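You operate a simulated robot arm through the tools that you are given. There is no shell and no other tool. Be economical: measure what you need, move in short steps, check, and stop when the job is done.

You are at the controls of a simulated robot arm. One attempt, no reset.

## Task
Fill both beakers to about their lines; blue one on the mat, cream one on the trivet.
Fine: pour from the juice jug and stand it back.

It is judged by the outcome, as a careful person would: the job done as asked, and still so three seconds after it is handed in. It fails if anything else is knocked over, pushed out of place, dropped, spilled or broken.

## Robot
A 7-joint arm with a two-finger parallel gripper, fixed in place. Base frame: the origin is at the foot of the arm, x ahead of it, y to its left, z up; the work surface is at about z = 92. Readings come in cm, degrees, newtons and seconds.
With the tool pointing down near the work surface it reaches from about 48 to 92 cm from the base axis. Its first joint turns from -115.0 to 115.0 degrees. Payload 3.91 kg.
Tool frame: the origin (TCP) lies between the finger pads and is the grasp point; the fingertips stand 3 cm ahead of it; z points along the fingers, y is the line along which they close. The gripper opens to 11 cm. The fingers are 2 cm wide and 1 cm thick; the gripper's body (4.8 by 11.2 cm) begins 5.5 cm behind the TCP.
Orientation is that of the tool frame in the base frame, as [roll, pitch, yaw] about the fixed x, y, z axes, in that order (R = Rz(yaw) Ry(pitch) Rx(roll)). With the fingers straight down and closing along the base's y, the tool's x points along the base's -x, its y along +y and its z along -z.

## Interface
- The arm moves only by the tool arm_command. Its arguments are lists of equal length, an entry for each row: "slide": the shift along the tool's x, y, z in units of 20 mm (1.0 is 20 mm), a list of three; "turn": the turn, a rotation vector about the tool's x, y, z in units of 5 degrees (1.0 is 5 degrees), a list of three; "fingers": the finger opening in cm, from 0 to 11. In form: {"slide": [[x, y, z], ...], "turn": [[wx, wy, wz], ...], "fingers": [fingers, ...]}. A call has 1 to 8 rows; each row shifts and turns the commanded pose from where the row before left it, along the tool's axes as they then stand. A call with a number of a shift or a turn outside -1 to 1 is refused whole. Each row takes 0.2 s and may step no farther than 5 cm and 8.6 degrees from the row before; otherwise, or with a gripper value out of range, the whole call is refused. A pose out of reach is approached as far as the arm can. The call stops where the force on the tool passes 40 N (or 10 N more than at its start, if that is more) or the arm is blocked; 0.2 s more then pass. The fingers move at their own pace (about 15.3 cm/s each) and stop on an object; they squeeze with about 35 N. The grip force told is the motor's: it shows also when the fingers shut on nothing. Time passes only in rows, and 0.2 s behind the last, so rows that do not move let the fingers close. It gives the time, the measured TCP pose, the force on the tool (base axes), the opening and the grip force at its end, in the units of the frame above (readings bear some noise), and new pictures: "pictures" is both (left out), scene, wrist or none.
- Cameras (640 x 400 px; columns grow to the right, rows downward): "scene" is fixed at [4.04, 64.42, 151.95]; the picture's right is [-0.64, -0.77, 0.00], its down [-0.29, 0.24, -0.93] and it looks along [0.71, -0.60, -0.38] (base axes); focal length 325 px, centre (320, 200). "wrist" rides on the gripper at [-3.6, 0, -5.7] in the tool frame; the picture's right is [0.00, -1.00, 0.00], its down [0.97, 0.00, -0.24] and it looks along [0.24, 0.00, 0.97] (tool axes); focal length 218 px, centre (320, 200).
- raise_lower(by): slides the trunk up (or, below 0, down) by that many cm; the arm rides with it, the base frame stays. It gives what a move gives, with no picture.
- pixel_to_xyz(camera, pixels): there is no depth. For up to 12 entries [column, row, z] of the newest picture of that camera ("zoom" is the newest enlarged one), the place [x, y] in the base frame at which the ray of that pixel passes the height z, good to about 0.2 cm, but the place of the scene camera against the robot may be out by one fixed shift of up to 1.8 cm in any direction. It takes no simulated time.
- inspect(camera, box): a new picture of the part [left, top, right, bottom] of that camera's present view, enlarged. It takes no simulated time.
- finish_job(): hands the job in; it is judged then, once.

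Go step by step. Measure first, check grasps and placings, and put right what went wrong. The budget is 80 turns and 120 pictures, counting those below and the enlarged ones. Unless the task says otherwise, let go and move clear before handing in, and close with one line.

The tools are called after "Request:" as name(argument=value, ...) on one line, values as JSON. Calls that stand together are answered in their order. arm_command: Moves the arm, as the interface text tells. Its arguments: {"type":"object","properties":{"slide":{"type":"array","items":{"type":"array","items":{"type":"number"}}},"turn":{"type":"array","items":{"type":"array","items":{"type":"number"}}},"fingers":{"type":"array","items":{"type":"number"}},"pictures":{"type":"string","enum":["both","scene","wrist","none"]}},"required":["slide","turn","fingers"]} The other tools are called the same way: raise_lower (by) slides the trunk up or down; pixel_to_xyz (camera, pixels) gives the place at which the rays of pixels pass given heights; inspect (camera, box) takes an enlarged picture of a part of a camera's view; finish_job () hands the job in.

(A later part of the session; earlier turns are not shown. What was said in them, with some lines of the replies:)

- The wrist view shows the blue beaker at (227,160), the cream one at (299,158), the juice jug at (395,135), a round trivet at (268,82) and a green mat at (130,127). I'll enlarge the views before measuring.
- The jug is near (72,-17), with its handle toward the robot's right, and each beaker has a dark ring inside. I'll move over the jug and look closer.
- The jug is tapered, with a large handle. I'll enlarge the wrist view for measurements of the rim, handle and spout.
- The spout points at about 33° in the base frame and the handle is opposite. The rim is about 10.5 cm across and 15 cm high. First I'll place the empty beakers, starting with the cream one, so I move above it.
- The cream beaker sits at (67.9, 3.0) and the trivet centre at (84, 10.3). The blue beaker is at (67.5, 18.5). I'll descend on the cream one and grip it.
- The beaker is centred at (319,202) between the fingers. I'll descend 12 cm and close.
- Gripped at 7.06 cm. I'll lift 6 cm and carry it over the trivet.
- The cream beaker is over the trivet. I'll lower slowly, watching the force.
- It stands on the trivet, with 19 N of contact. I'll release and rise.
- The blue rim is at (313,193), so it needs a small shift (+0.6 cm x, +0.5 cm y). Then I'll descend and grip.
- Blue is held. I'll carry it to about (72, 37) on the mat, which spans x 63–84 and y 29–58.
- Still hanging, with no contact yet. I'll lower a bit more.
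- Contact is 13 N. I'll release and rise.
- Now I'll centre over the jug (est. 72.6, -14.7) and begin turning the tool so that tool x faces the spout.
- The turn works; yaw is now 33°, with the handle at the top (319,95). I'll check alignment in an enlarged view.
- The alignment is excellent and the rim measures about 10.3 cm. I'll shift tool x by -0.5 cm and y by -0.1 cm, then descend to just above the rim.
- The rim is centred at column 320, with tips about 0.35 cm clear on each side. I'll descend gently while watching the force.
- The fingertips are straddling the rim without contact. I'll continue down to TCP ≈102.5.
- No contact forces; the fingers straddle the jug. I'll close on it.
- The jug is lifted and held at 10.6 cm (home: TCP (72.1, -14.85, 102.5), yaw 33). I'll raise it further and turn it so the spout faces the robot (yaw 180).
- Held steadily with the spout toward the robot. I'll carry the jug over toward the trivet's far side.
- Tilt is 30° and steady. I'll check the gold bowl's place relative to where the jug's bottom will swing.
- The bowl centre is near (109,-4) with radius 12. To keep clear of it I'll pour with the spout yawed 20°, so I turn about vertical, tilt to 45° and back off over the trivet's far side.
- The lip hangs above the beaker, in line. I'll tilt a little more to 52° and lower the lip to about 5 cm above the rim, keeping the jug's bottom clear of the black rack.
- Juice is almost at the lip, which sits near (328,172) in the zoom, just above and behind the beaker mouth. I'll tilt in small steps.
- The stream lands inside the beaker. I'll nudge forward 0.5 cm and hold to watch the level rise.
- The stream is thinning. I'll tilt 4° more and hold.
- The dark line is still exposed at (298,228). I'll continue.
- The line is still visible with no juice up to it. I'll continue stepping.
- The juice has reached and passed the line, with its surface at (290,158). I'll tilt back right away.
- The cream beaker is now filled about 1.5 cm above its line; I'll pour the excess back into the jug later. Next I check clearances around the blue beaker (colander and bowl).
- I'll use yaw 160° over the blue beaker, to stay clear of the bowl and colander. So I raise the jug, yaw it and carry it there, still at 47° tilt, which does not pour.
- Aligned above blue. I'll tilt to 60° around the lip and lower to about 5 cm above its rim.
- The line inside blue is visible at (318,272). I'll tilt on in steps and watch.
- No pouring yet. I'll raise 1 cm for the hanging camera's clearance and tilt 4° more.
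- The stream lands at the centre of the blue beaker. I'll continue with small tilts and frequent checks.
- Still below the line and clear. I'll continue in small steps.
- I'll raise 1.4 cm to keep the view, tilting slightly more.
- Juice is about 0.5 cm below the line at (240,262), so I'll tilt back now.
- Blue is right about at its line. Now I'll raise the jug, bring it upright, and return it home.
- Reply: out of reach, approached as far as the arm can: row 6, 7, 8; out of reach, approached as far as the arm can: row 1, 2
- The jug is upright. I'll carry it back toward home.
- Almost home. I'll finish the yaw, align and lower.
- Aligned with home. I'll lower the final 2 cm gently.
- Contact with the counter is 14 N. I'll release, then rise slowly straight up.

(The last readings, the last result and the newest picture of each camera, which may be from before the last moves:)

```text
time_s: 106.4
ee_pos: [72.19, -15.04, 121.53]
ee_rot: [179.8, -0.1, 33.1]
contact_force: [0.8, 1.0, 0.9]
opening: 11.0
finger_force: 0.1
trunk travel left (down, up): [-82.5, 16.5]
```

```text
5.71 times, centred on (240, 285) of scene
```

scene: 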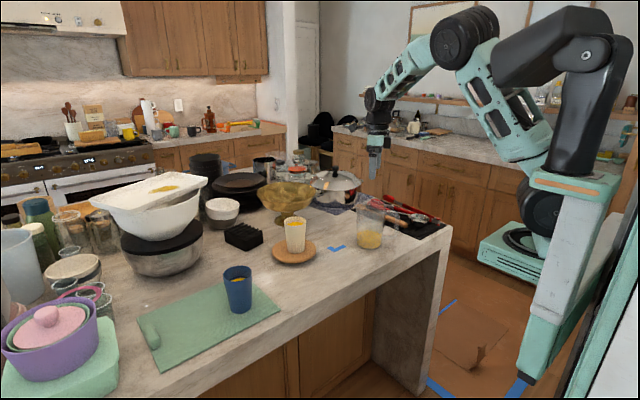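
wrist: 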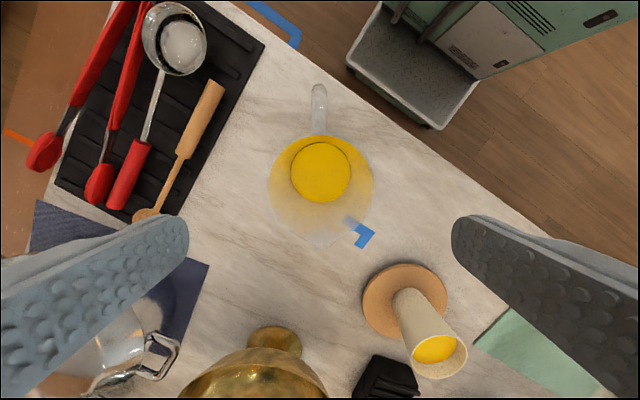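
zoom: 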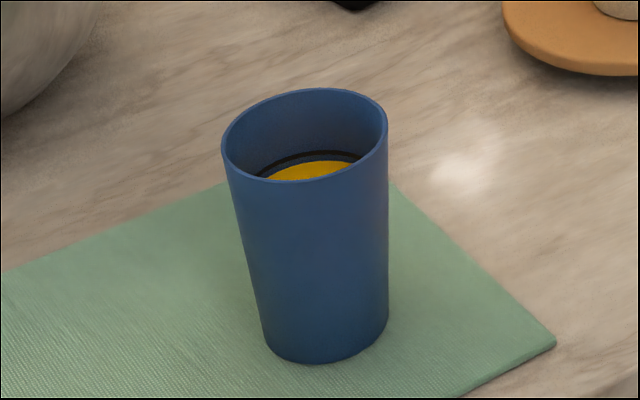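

Blue stands about 0.4 cm under its line and the jug is back in place. Cream is about 1.1 cm over its line, so I'll return that excess to the jug. I turn to yaw 180 and go above the cream beaker.

Request:
arm_command(slide=[[0, 0, 0], [0, 0, 0], [0, 0, 0], [0, 0, 0], [0, 0, 0], [0, 0, 0], [0, 0, 0], [0, 0, 0]], turn=[[0, 0, -1], [0, 0, -1], [0, 0, -1], [0, 0, -1], [0, 0, -1], [0, 0, -1], [0, 0, -1], [0, 0, -1]], fingers=[11, 11, 11, 11, 11, 11, 11, 11], pictures="none")

Request:
arm_command(slide=[[0, 0, 0], [0, 0, 0], [0, 0, 0], [0, 0, 0], [0, 0, 0], [0, 0, 0], [0, 0, 0], [0, 0, 0]], turn=[[0, 0, -1], [0, 0, -1], [0, 0, -1], [0, 0, -1], [0, 0, -1], [0, 0, -1], [0, 0, -1], [0, 0, -1]], fingers=[11, 11, 11, 11, 11, 11, 11, 11], pictures="none")

Request:
arm_command(slide=[[0, 0, 0], [0, 0, 0], [0, 0, 0], [0, 0, 0], [0, 0, 0], [0, 0, 0], [0, 0, 0], [0, 0, 0]], turn=[[0, 0, -1], [0, 0, -1], [0, 0, -1], [0, 0, -1], [0, 0, -1], [0, 0, -1], [0, 0, -1], [0, 0, -1]], fingers=[11, 11, 11, 11, 11, 11, 11, 11], pictures="none")

Request:
arm_command(slide=[[0, 0, 0], [0, 0, 0], [0, 0, 0], [0, 0, 0], [0, 0, 0], [0, 0, 0], [-0.42, 0.977, 0], [-0.42, 0.977, 0]], turn=[[0, 0, -1], [0, 0, -1], [0, 0, -1], [0, 0, -1], [0, 0, -1], [0, 0, -0.38], [0, 0, 0], [0, 0, 0]], fingers=[11, 11, 11, 11, 11, 11, 11, 11], pictures="none")

Request:
arm_command(slide=[[-0.42, 0.977, 0], [-0.42, 0.977, 0], [-0.42, 0.977, 0], [-0.42, 0.977, 0], [-0.42, 0.977, 0], [-0.42, 0.977, 0], [-0.42, 0.977, 0], [-0.42, 0.977, 0]], turn=[[0, 0, 0], [0, 0, 0], [0, 0, 0], [0, 0, 0], [0, 0, 0], [0, 0, 0], [0, 0, 0], [0, 0, 0]], fingers=[11, 11, 11, 11, 11, 11, 11, 11], pictures="none")

Request:
arm_command(slide=[[-0.42, 0.977, 0], [-0.42, 0.977, 0], [-0.42, 0.977, 0.5], [0, 0, 1], [0, 0, 1], [0, 0, 1]], turn=[[0, 0, 0], [0, 0, 0], [0, 0, 0], [0, 0, 0], [0, 0, 0], [0, 0, 0]], fingers=[11, 11, 11, 11, 11, 11], pictures="wrist")

```text
time_s: 108.2
ee_pos: [72.16, -14.89, 121.52]
ee_rot: [179.9, -0.1, 73.4]
contact_force: [0.6, 0.7, 0.1]
opening: 11.0
finger_force: 0.0
trunk travel left (down, up): [-82.5, 16.5]
```

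```text
time_s: 110.0
ee_pos: [72.09, -14.9, 121.45]
ee_rot: [179.9, 0.2, 113.3]
contact_force: [-1.2, -0.5, 0.4]
opening: 10.98
finger_force: 0.0
trunk travel left (down, up): [-82.5, 16.5]
```

```text
time_s: 111.8
ee_pos: [72.17, -14.86, 121.41]
ee_rot: [180.0, 0.1, 153.3]
contact_force: [0.1, -0.1, 0.0]
opening: 10.99
finger_force: 0.1
trunk travel left (down, up): [-82.5, 16.5]
```

```text
time_s: 113.6
ee_pos: [73.81, -11.05, 121.43]
ee_rot: [-179.9, 0.2, -179.8]
contact_force: [-0.3, -0.9, 1.1]
opening: 10.99
finger_force: 0.0
trunk travel left (down, up): [-82.5, 16.5]
```

```text
time_s: 115.4
ee_pos: [80.65, 4.72, 121.39]
ee_rot: [-179.8, 0.1, -179.9]
contact_force: [0.0, 0.4, 0.4]
opening: 11.01
finger_force: 0.0
trunk travel left (down, up): [-82.5, 16.5]
```

```text
time_s: 116.8
ee_pos: [82.94, 10.57, 114.5]
ee_rot: [-180.0, 0.2, -179.9]
contact_force: [-0.4, 0.8, 0.5]
opening: 11.0
finger_force: 0.0
trunk travel left (down, up): [-82.5, 16.5]
```

wrist: 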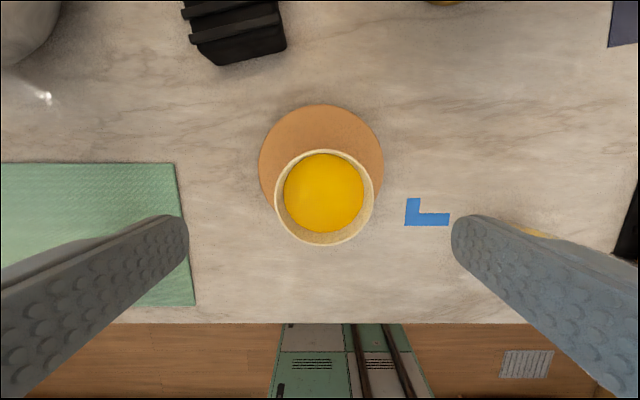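

Estimates agree: juice 1.9 cm below the rim, line about 3.0 cm below. I'll descend and grip the cream beaker gently.

Request:
arm_command(slide=[[-0.1, -0.12, 0.96], [0, 0, 0.96], [0, 0, 0.96], [0, 0, 0.96], [0, 0, 0.96], [0, 0, 0.96], [0, 0, 0.9], [0, 0, 0]], turn=[[0, 0, 0], [0, 0, 0], [0, 0, 0], [0, 0, 0], [0, 0, 0], [0, 0, 0], [0, 0, 0], [0, 0, 0]], fingers=[11, 11, 11, 11, 11, 11, 11, 11], pictures="wrist")

Request:
arm_command(slide=[[0, 0, 0], [0, 0, 0], [0, 0, 0], [0, 0, 0], [0, 0, 0]], turn=[[0, 0, 0], [0, 0, 0], [0, 0, 0], [0, 0, 0], [0, 0, 0]], fingers=[9.5, 8.5, 7.6, 5, 5], pictures="none")

Request:
arm_command(slide=[[0, 0, -0.3], [0, 0, -0.5], [0, 0, -0.7], [0, 0, -0.8], [0, 0, -0.8], [0, 0, -0.8], [0, 0, -0.8], [0, 0, -0.8]], turn=[[0, 0, 0], [0, 0, 0], [0, 0, 0], [0, 0, 0], [0, 0, 0], [0, 0, 0], [0, 0, 0], [0, 0, 0]], fingers=[5, 5, 5, 5, 5, 5, 5, 5], pictures="scene")

```text
time_s: 118.6
ee_pos: [83.27, 10.26, 101.12]
ee_rot: [-179.9, 0.2, -180.0]
contact_force: [-0.1, 0.1, 0.2]
opening: 11.01
finger_force: 0.1
trunk travel left (down, up): [-82.5, 16.5]
```

wrist: 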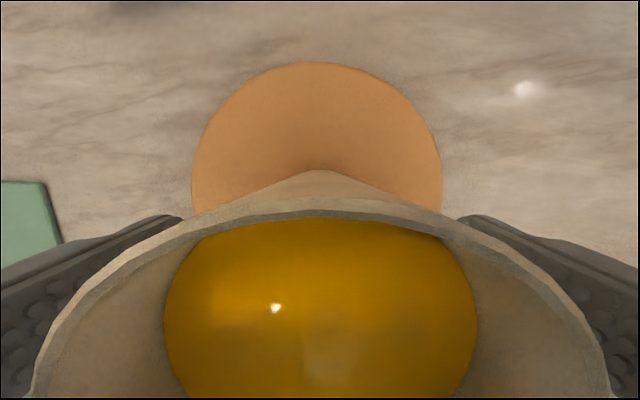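

```text
time_s: 119.8
ee_pos: [83.35, 10.16, 101.15]
ee_rot: [-180.0, 0.1, -179.9]
contact_force: [0.7, 1.1, 1.5]
opening: 7.08
finger_force: 34.5
trunk travel left (down, up): [-82.5, 16.5]
```

```text
time_s: 121.6
ee_pos: [83.26, 10.17, 112.07]
ee_rot: [-179.9, 0.0, -179.8]
contact_force: [-0.3, 0.3, -2.2]
opening: 7.04
finger_force: 34.9
trunk travel left (down, up): [-82.5, 16.5]
```

scene: 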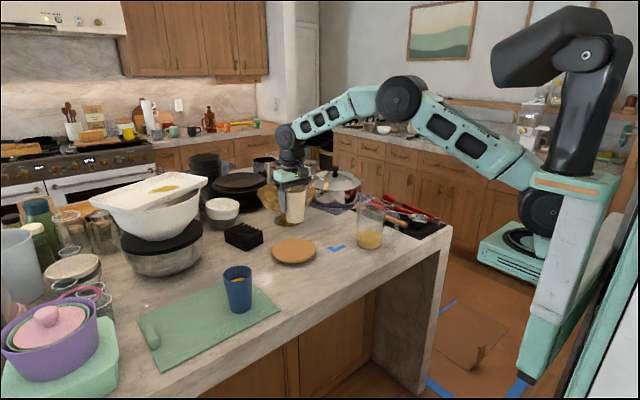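

Lifted cleanly. I'll raise further and carry it slowly to beside the jug.

Request:
arm_command(slide=[[0, 0, -0.7], [0, 0, -0.8], [0, 0, -0.8], [0, 0, -0.8], [0.05, -0.4, 0], [0.1, -0.7, 0], [0.11, -0.8, 0], [0.11, -0.8, 0]], turn=[[0, 0, 0], [0, 0, 0], [0, 0, 0], [0, 0, 0], [0, 0, 0], [0, 0, 0], [0, 0, 0], [0, 0, 0]], fingers=[5, 5, 5, 5, 5, 5, 5, 5], pictures="none")

Request:
arm_command(slide=[[0.11, -0.8, 0], [0.11, -0.8, 0], [0.11, -0.8, 0], [0.11, -0.8, 0], [0.11, -0.8, 0], [0.11, -0.8, 0], [0.11, -0.8, 0], [0.11, -0.8, 0]], turn=[[0, 0, 0], [0, 0, 0], [0, 0, 0], [0, 0, 0], [0, 0, 0], [0, 0, 0], [0, 0, 0], [0, 0, 0]], fingers=[5, 5, 5, 5, 5, 5, 5, 5], pictures="none")

Request:
arm_command(slide=[[0.11, -0.8, 0], [0.11, -0.8, 0], [0.11, -0.8, 0], [0.1, -0.7, 0], [0, -0.4, 0], [0, 0, 0]], turn=[[0, 0, 0], [0, 0, 0], [0, 0, 0], [0, 0, 0], [0, 0, 0], [0, 0, 0]], fingers=[5, 5, 5, 5, 5, 5], pictures="both")

```text
time_s: 123.4
ee_pos: [82.52, 4.92, 118.26]
ee_rot: [-180.0, 0.2, -179.9]
contact_force: [1.1, 0.2, -3.5]
opening: 7.04
finger_force: 35.2
trunk travel left (down, up): [-82.5, 16.5]
```

```text
time_s: 125.2
ee_pos: [80.72, -7.99, 118.34]
ee_rot: [-179.9, 0.2, -179.9]
contact_force: [-1.0, 0.8, -2.7]
opening: 7.05
finger_force: 35.0
trunk travel left (down, up): [-82.5, 16.5]
```

```text
time_s: 126.6
ee_pos: [79.93, -15.01, 118.35]
ee_rot: [-179.9, 0.2, -179.9]
contact_force: [0.4, -0.6, -2.6]
opening: 7.05
finger_force: 34.9
trunk travel left (down, up): [-82.5, 16.5]
```

scene: 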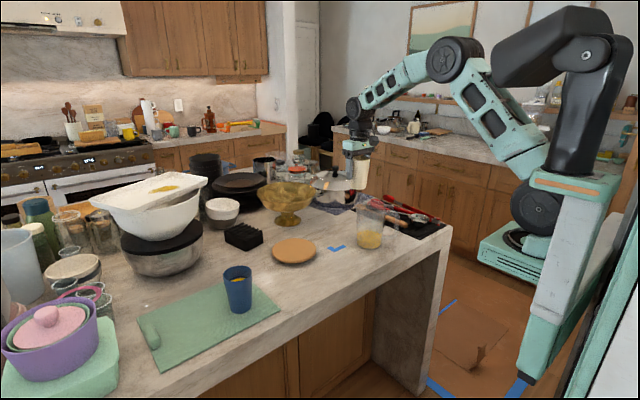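
wrist: 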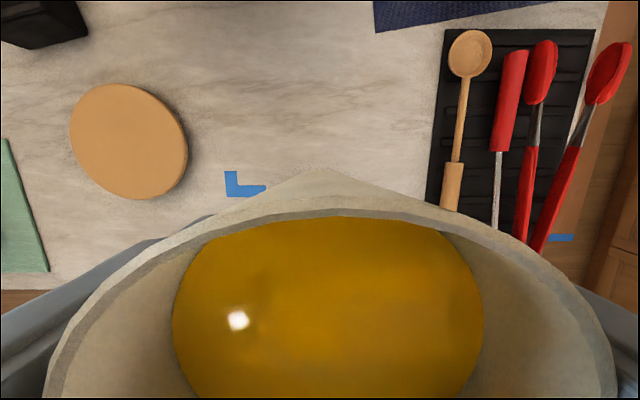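

Positioned beside the jug. I'll tilt to 28°, which is still below pouring, then lower the lip over the jug mouth.

Request:
arm_command(slide=[[0, 0, 0], [0, 0, 0], [0, 0, 0], [0, 0, 0], [0, 0, 0], [0, 0, 0], [0, 0, 0]], turn=[[0, -0.6, 0], [0, -0.9, 0], [0, -0.9, 0], [0, -0.9, 0], [0, -0.9, 0], [0, -0.8, 0], [0, -0.6, 0]], fingers=[5, 5, 5, 5, 5, 5, 5], pictures="none")

Request:
arm_command(slide=[[0.28, 0, 0.53], [0.28, 0, 0.53], [0.28, 0, 0.53], [0.28, 0, 0.53], [0.28, 0, 0.53]], turn=[[0, 0, 0], [0, 0, 0], [0, 0, 0], [0, 0, 0], [0, 0, 0]], fingers=[5, 5, 5, 5, 5], pictures="scene")

Request:
inspect(camera="scene", box=[310, 130, 430, 250])

```text
time_s: 128.2
ee_pos: [79.9, -15.03, 118.48]
ee_rot: [-179.9, 28.2, -179.8]
contact_force: [-0.4, 0.1, -3.2]
opening: 7.07
finger_force: 35.1
trunk travel left (down, up): [-82.5, 16.5]
```

```text
time_s: 129.4
ee_pos: [79.97, -14.99, 112.33]
ee_rot: [-179.9, 28.1, -179.7]
contact_force: [-0.8, -0.3, -1.9]
opening: 7.05
finger_force: 34.9
trunk travel left (down, up): [-82.5, 16.5]
```

scene: 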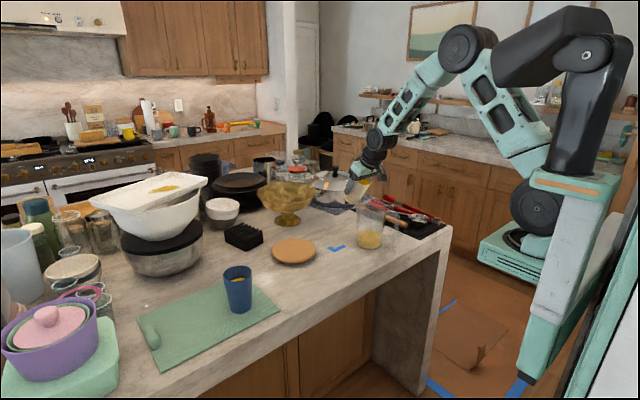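

```text
3.33 times, centred on (370, 190) of scene
```

zoom: 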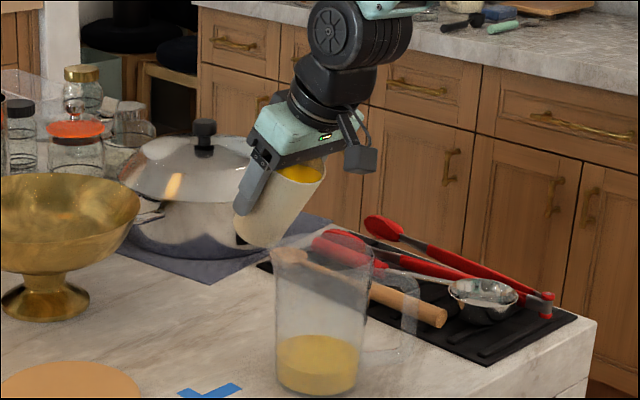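

The lip is over the jug mouth. I'll shift 0.6 cm forward, tilt to ~40° about the lip and hold until the flow settles.

Request:
arm_command(slide=[[0.26, 0, -0.14], [-0.136, 0, -0.124], [-0.136, 0, -0.124], [-0.136, 0, -0.124], [0, 0, 0], [0, 0, 0]], turn=[[0, 0, 0], [0, -0.8, 0], [0, -0.8, 0], [0, -0.8, 0], [0, 0, 0], [0, 0, 0]], fingers=[5, 5, 5, 5, 5, 5], pictures="none")

Request:
inspect(camera="scene", box=[330, 150, 410, 250])

```text
time_s: 130.8
ee_pos: [79.69, -14.85, 113.57]
ee_rot: [-179.8, 40.3, -179.8]
contact_force: [0.9, -0.6, -2.6]
opening: 7.06
finger_force: 35.2
trunk travel left (down, up): [-82.5, 16.5]
```

```text
4.00 times, centred on (370, 200) of scene
```

zoom: 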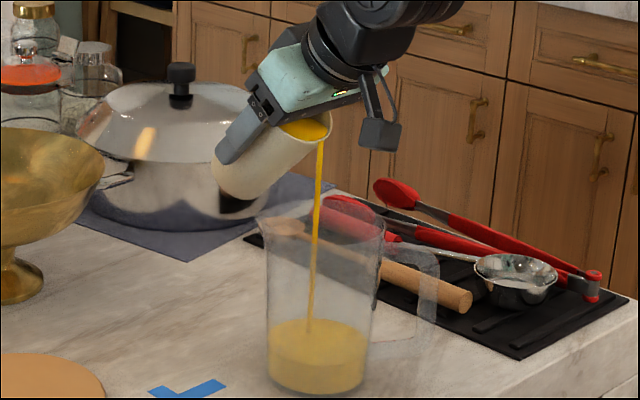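

The stream runs into the jug. I'll hold a second and check.

Request:
arm_command(slide=[[0, 0, 0], [0, 0, 0], [0, 0, 0], [0, 0, 0]], turn=[[0, 0, 0], [0, 0, 0], [0, 0, 0], [0, 0, 0]], fingers=[5, 5, 5, 5], pictures="none")

Request:
inspect(camera="scene", box=[330, 150, 410, 250])

```text
time_s: 131.8
ee_pos: [79.68, -15.09, 113.53]
ee_rot: [-179.9, 40.2, -179.8]
contact_force: [1.1, -0.4, -2.7]
opening: 7.07
finger_force: 35.1
trunk travel left (down, up): [-82.5, 16.5]
```

```text
4.00 times, centred on (370, 200) of scene
```

zoom: 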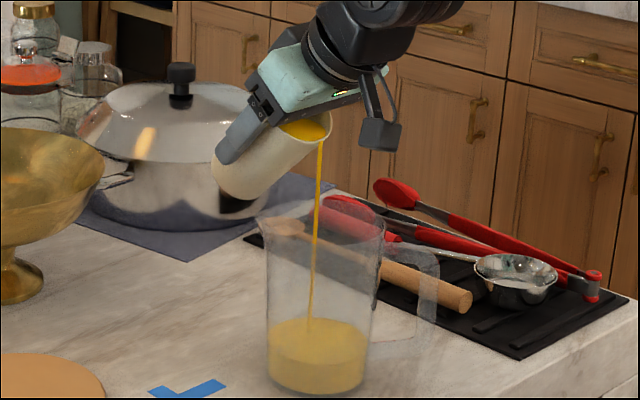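

It's still flowing and thinning. Holding at 40° limits itself to about 2.7 cm below the rim, so I hold longer.

Request:
arm_command(slide=[[0, 0, 0], [0, 0, 0], [0, 0, 0], [0, 0, 0], [0, 0, 0], [0, 0, 0], [0, 0, 0], [0, 0, 0]], turn=[[0, 0, 0], [0, 0, 0], [0, 0, 0], [0, 0, 0], [0, 0, 0], [0, 0, 0], [0, 0, 0], [0, 0, 0]], fingers=[5, 5, 5, 5, 5, 5, 5, 5], pictures="none")

Request:
inspect(camera="scene", box=[330, 150, 410, 250])

```text
time_s: 133.6
ee_pos: [79.67, -14.87, 113.45]
ee_rot: [-179.9, 40.2, -179.7]
contact_force: [0.6, 0.5, -2.9]
opening: 7.04
finger_force: 34.8
trunk travel left (down, up): [-82.5, 16.5]
```

```text
4.00 times, centred on (370, 200) of scene
```

zoom: 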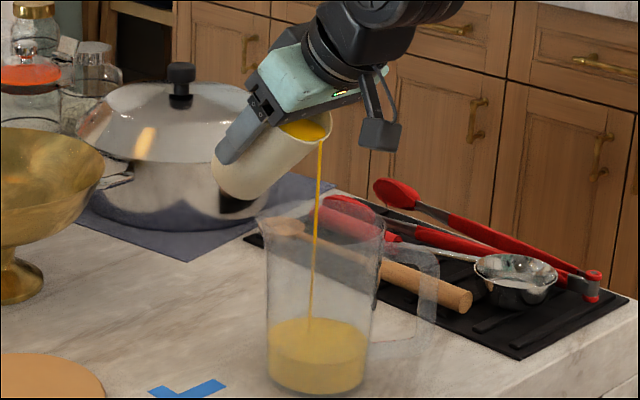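

Request:
arm_command(slide=[[-0.068, 0, -0.062], [0, 0, 0], [0, 0, 0], [0, 0, 0], [0, 0, 0], [0, 0, 0], [0, 0, 0], [0, 0, 0]], turn=[[0, -0.4, 0], [0, 0, 0], [0, 0, 0], [0, 0, 0], [0, 0, 0], [0, 0, 0], [0, 0, 0], [0, 0, 0]], fingers=[5, 5, 5, 5, 5, 5, 5, 5], pictures="none")

Request:
arm_command(slide=[[0.136, 0, 0.124], [0.136, 0, 0.124], [0.136, 0, 0.124], [0.136, 0, 0.124], [-0.5, 0, -0.87], [-0.5, 0, -0.87]], turn=[[0, 0.8, 0], [0, 0.8, 0], [0, 0.8, 0], [0, 0.8, 0], [0, 0, 0], [0, 0, 0]], fingers=[5, 5, 5, 5, 5, 5], pictures="none")

Request:
arm_command(slide=[[0, 0, 0], [0, 0, 0], [0, 0, 0], [0, 0, 0], [0, 0, 0], [0, 0, 0]], turn=[[0, 0.8, 0], [0, 0.9, 0], [0, 0.9, 0], [0, 0.9, 0], [0, 0.9, 0], [0, 0.8, 0]], fingers=[5, 5, 5, 5, 5, 5], pictures="both")

```text
time_s: 135.4
ee_pos: [79.59, -14.96, 113.58]
ee_rot: [-179.8, 42.2, -179.7]
contact_force: [-0.2, 0.4, -2.5]
opening: 7.05
finger_force: 34.4
trunk travel left (down, up): [-82.5, 16.5]
```

```text
time_s: 136.8
ee_pos: [79.63, -14.91, 116.34]
ee_rot: [-179.9, 26.1, -179.8]
contact_force: [1.1, -0.4, -1.6]
opening: 7.02
finger_force: 35.0
trunk travel left (down, up): [-82.5, 16.5]
```

```text
time_s: 138.2
ee_pos: [79.58, -14.97, 116.27]
ee_rot: [180.0, 0.1, -179.9]
contact_force: [0.0, -0.9, -2.1]
opening: 7.04
finger_force: 34.9
trunk travel left (down, up): [-82.5, 16.5]
```

scene: 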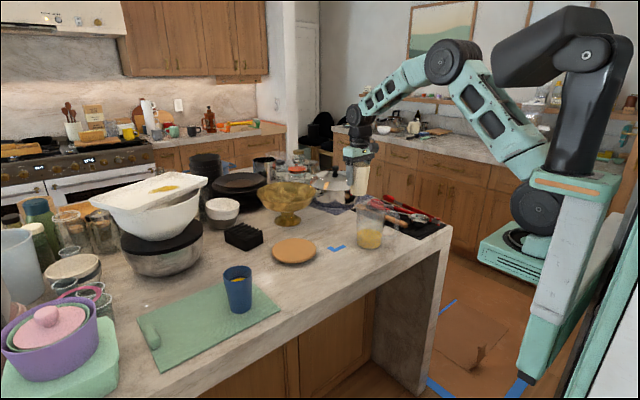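
wrist: 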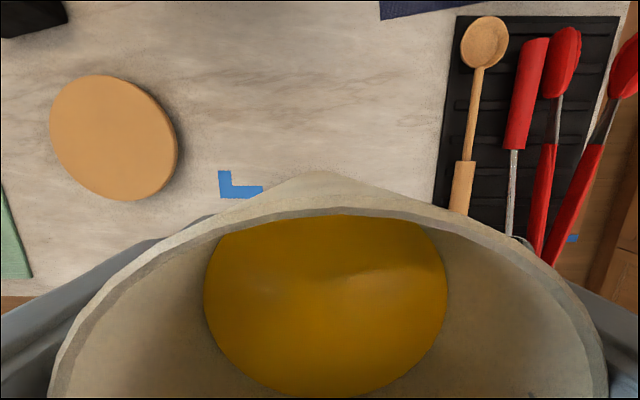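

The cream juice edge (204–447) now almost coincides with where the line was seen (205–445), so it's at about the line. I'll carry it back to the trivet.

Request:
arm_command(slide=[[-0.05, 0.4, -0.4], [-0.1, 0.7, -0.4], [-0.12, 0.8, 0], [-0.12, 0.8, 0], [-0.12, 0.8, 0], [-0.12, 0.8, 0], [-0.12, 0.8, 0], [-0.12, 0.8, 0]], turn=[[0, 0, 0], [0, 0, 0], [0, 0, 0], [0, 0, 0], [0, 0, 0], [0, 0, 0], [0, 0, 0], [0, 0, 0]], fingers=[5, 5, 5, 5, 5, 5, 5, 5], pictures="none")

Request:
arm_command(slide=[[-0.12, 0.8, 0], [-0.12, 0.8, 0], [-0.12, 0.8, 0], [-0.12, 0.8, 0], [-0.12, 0.8, 0], [-0.12, 0.8, 0], [-0.12, 0.7, 0], [-0.05, 0.4, 0]], turn=[[0, 0, 0], [0, 0, 0], [0, 0, 0], [0, 0, 0], [0, 0, 0], [0, 0, 0], [0, 0, 0], [0, 0, 0]], fingers=[5, 5, 5, 5, 5, 5, 5, 5], pictures="none")

```text
time_s: 140.0
ee_pos: [81.37, -3.19, 117.91]
ee_rot: [-179.9, 0.2, -179.9]
contact_force: [0.6, -0.4, -2.9]
opening: 7.03
finger_force: 35.2
trunk travel left (down, up): [-82.5, 16.5]
```

```text
time_s: 141.8
ee_pos: [83.03, 8.51, 117.74]
ee_rot: [-179.9, 0.2, -179.9]
contact_force: [0.7, -0.5, -1.9]
opening: 7.05
finger_force: 35.1
trunk travel left (down, up): [-82.5, 16.5]
```

Request:
arm_command(slide=[[-0.1, 0.5, 0], [0, 0.37, 0.4], [0, 0, 1], [0, 0, 1], [0, 0, 1], [0, 0, 1], [0, 0, 1], [0, 0, 1]], turn=[[0, 0, 0], [0, 0, 0], [0, 0, 0], [0, 0, 0], [0, 0, 0], [0, 0, 0], [0, 0, 0], [0, 0, 0]], fingers=[5, 5, 5, 5, 5, 5, 5, 5], pictures="none")

Request:
arm_command(slide=[[0, 0, 0.4], [0, 0, 0.3], [0, 0, 0.2], [0, 0, 0.1]], turn=[[0, 0, 0], [0, 0, 0], [0, 0, 0], [0, 0, 0]], fingers=[5, 5, 5, 5], pictures="none")

Request:
inspect(camera="scene", box=[250, 200, 346, 270])

```text
time_s: 143.6
ee_pos: [83.36, 10.35, 104.91]
ee_rot: [-179.9, 0.2, -179.9]
contact_force: [0.9, 0.4, -2.2]
opening: 7.05
finger_force: 35.3
trunk travel left (down, up): [-82.5, 16.5]
```

```text
time_s: 144.6
ee_pos: [83.26, 10.4, 102.88]
ee_rot: [-180.0, 0.2, -179.9]
contact_force: [-0.6, -0.2, -2.7]
opening: 7.04
finger_force: 35.1
trunk travel left (down, up): [-82.5, 16.5]
```

```text
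5.71 times, centred on (298, 235) of scene
```

zoom: 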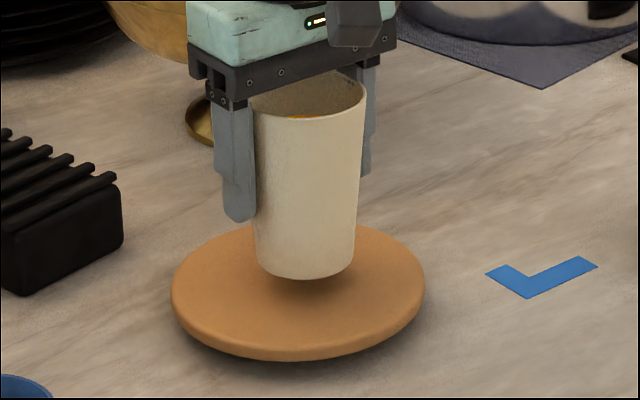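

Still hovering about 1.5 cm over the trivet. I'll lower to contact.

Request:
arm_command(slide=[[0, 0, 0.3], [0, 0, 0.25], [0, 0, 0.15], [0, 0, 0.1], [0, 0, 0]], turn=[[0, 0, 0], [0, 0, 0], [0, 0, 0], [0, 0, 0], [0, 0, 0]], fingers=[5, 5, 5, 5, 5], pictures="none")

```text
time_s: 145.8
ee_pos: [83.35, 10.4, 101.26]
ee_rot: [-179.9, 0.2, -179.9]
contact_force: [-0.7, 0.7, -2.1]
opening: 7.04
finger_force: 35.0
trunk travel left (down, up): [-82.5, 16.5]
```

Request:
arm_command(slide=[[0, 0, 0.1], [0, 0, 0.08], [0, 0, 0]], turn=[[0, 0, 0], [0, 0, 0], [0, 0, 0]], fingers=[5, 5, 5], pictures="none")

```text
time_s: 146.6
ee_pos: [83.41, 10.4, 101.19]
ee_rot: [-179.9, 0.4, -179.9]
contact_force: [-1.1, 0.2, 18.3]
opening: 7.02
finger_force: 35.1
trunk travel left (down, up): [-82.5, 16.5]
```

Contact is 18 N, so it's seated. I'll release and rise to inspect.

Request:
arm_command(slide=[[0, 0, -0.08], [0, 0, 0], [0, 0, -0.5], [0, 0, -1], [0, 0, -1], [0, 0, -1], [0, 0, -1], [0, 0, -1]], turn=[[0, 0, 0], [0, 0, 0], [0, 0, 0], [0, 0, 0], [0, 0, 0], [0, 0, 0], [0, 0, 0], [0, 0, 0]], fingers=[11, 11, 11, 11, 11, 11, 11, 11], pictures="none")

Request:
arm_command(slide=[[0, 0, -1], [0, 0, -1], [0, 0, -1], [0, 0, -1], [0.5, 0, -1], [0.5, 0, -1]], turn=[[0, 0, 0], [0, 0, 0], [0, 0, 0], [0, 0, 0], [0, 0, 0], [0, 0, 0]], fingers=[11, 11, 11, 11, 11, 11], pictures="both")

Request:
inspect(camera="scene", box=[265, 200, 325, 260])

Request:
inspect(camera="wrist", box=[270, 120, 370, 240])

```text
time_s: 148.4
ee_pos: [83.37, 10.36, 112.16]
ee_rot: [-179.8, 0.2, -179.9]
contact_force: [0.4, -0.3, -0.6]
opening: 10.98
finger_force: 0.0
trunk travel left (down, up): [-82.5, 16.5]
```

```text
time_s: 149.8
ee_pos: [81.23, 10.32, 124.17]
ee_rot: [-179.9, 0.2, -179.9]
contact_force: [-0.2, -0.1, 0.0]
opening: 11.0
finger_force: 0.1
trunk travel left (down, up): [-82.5, 16.5]
```

scene: 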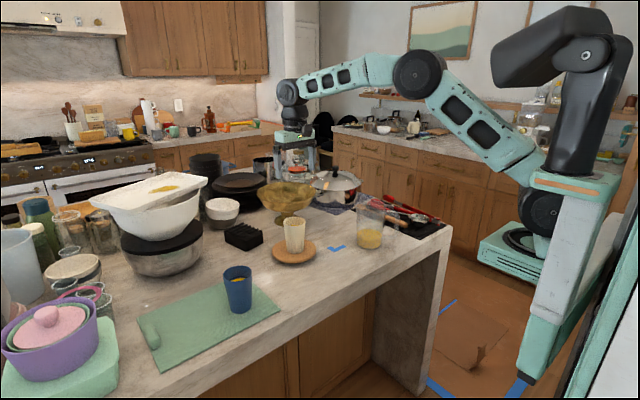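
wrist: 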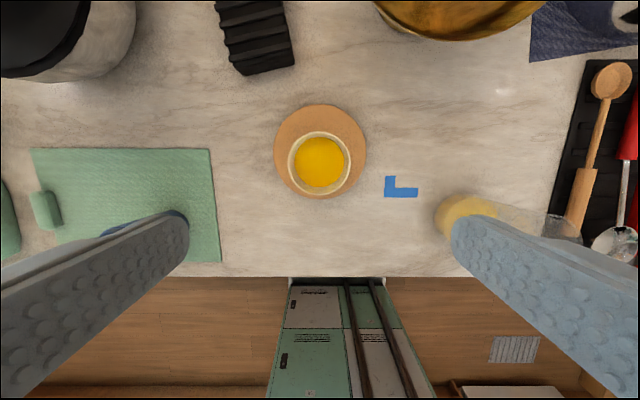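

```text
6.67 times, centred on (295, 230) of scene
```

zoom: 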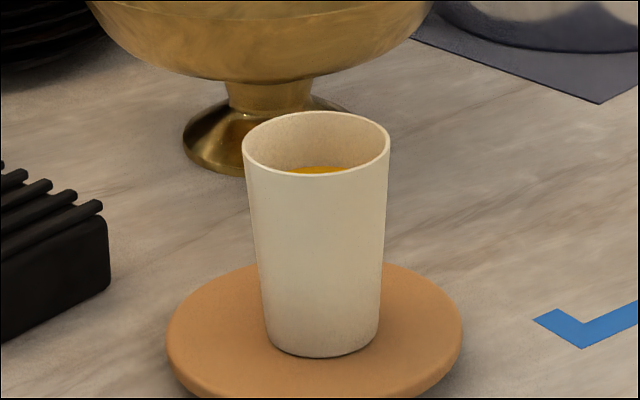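

```text
3.33 times, centred on (320, 180) of wrist
```

zoom: 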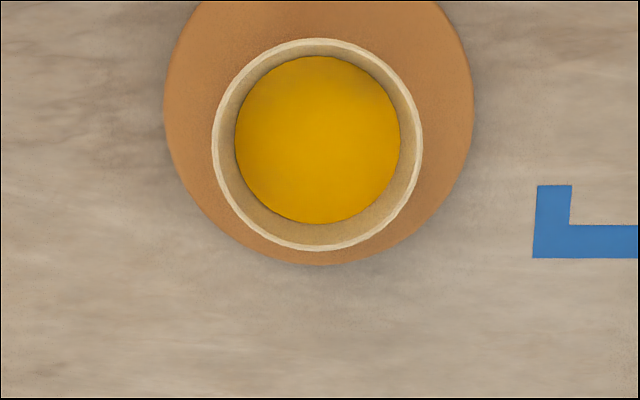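

The cream juice now sits about 2.9 cm below its rim, right about at its line. Blue is at its line on the mat, the jug is back in place, and the arm is clear, so I'm handing in.

Request:
finish_job()

```text
The job is handed in.
```

Both beakers are filled to about their lines, with the blue one on the mat and the cream one on the trivet, and the juice jug is back where it stood. I first overfilled the cream beaker by about 1 cm and poured the excess back into the jug; the blue one sits about 0.4 cm under its line.
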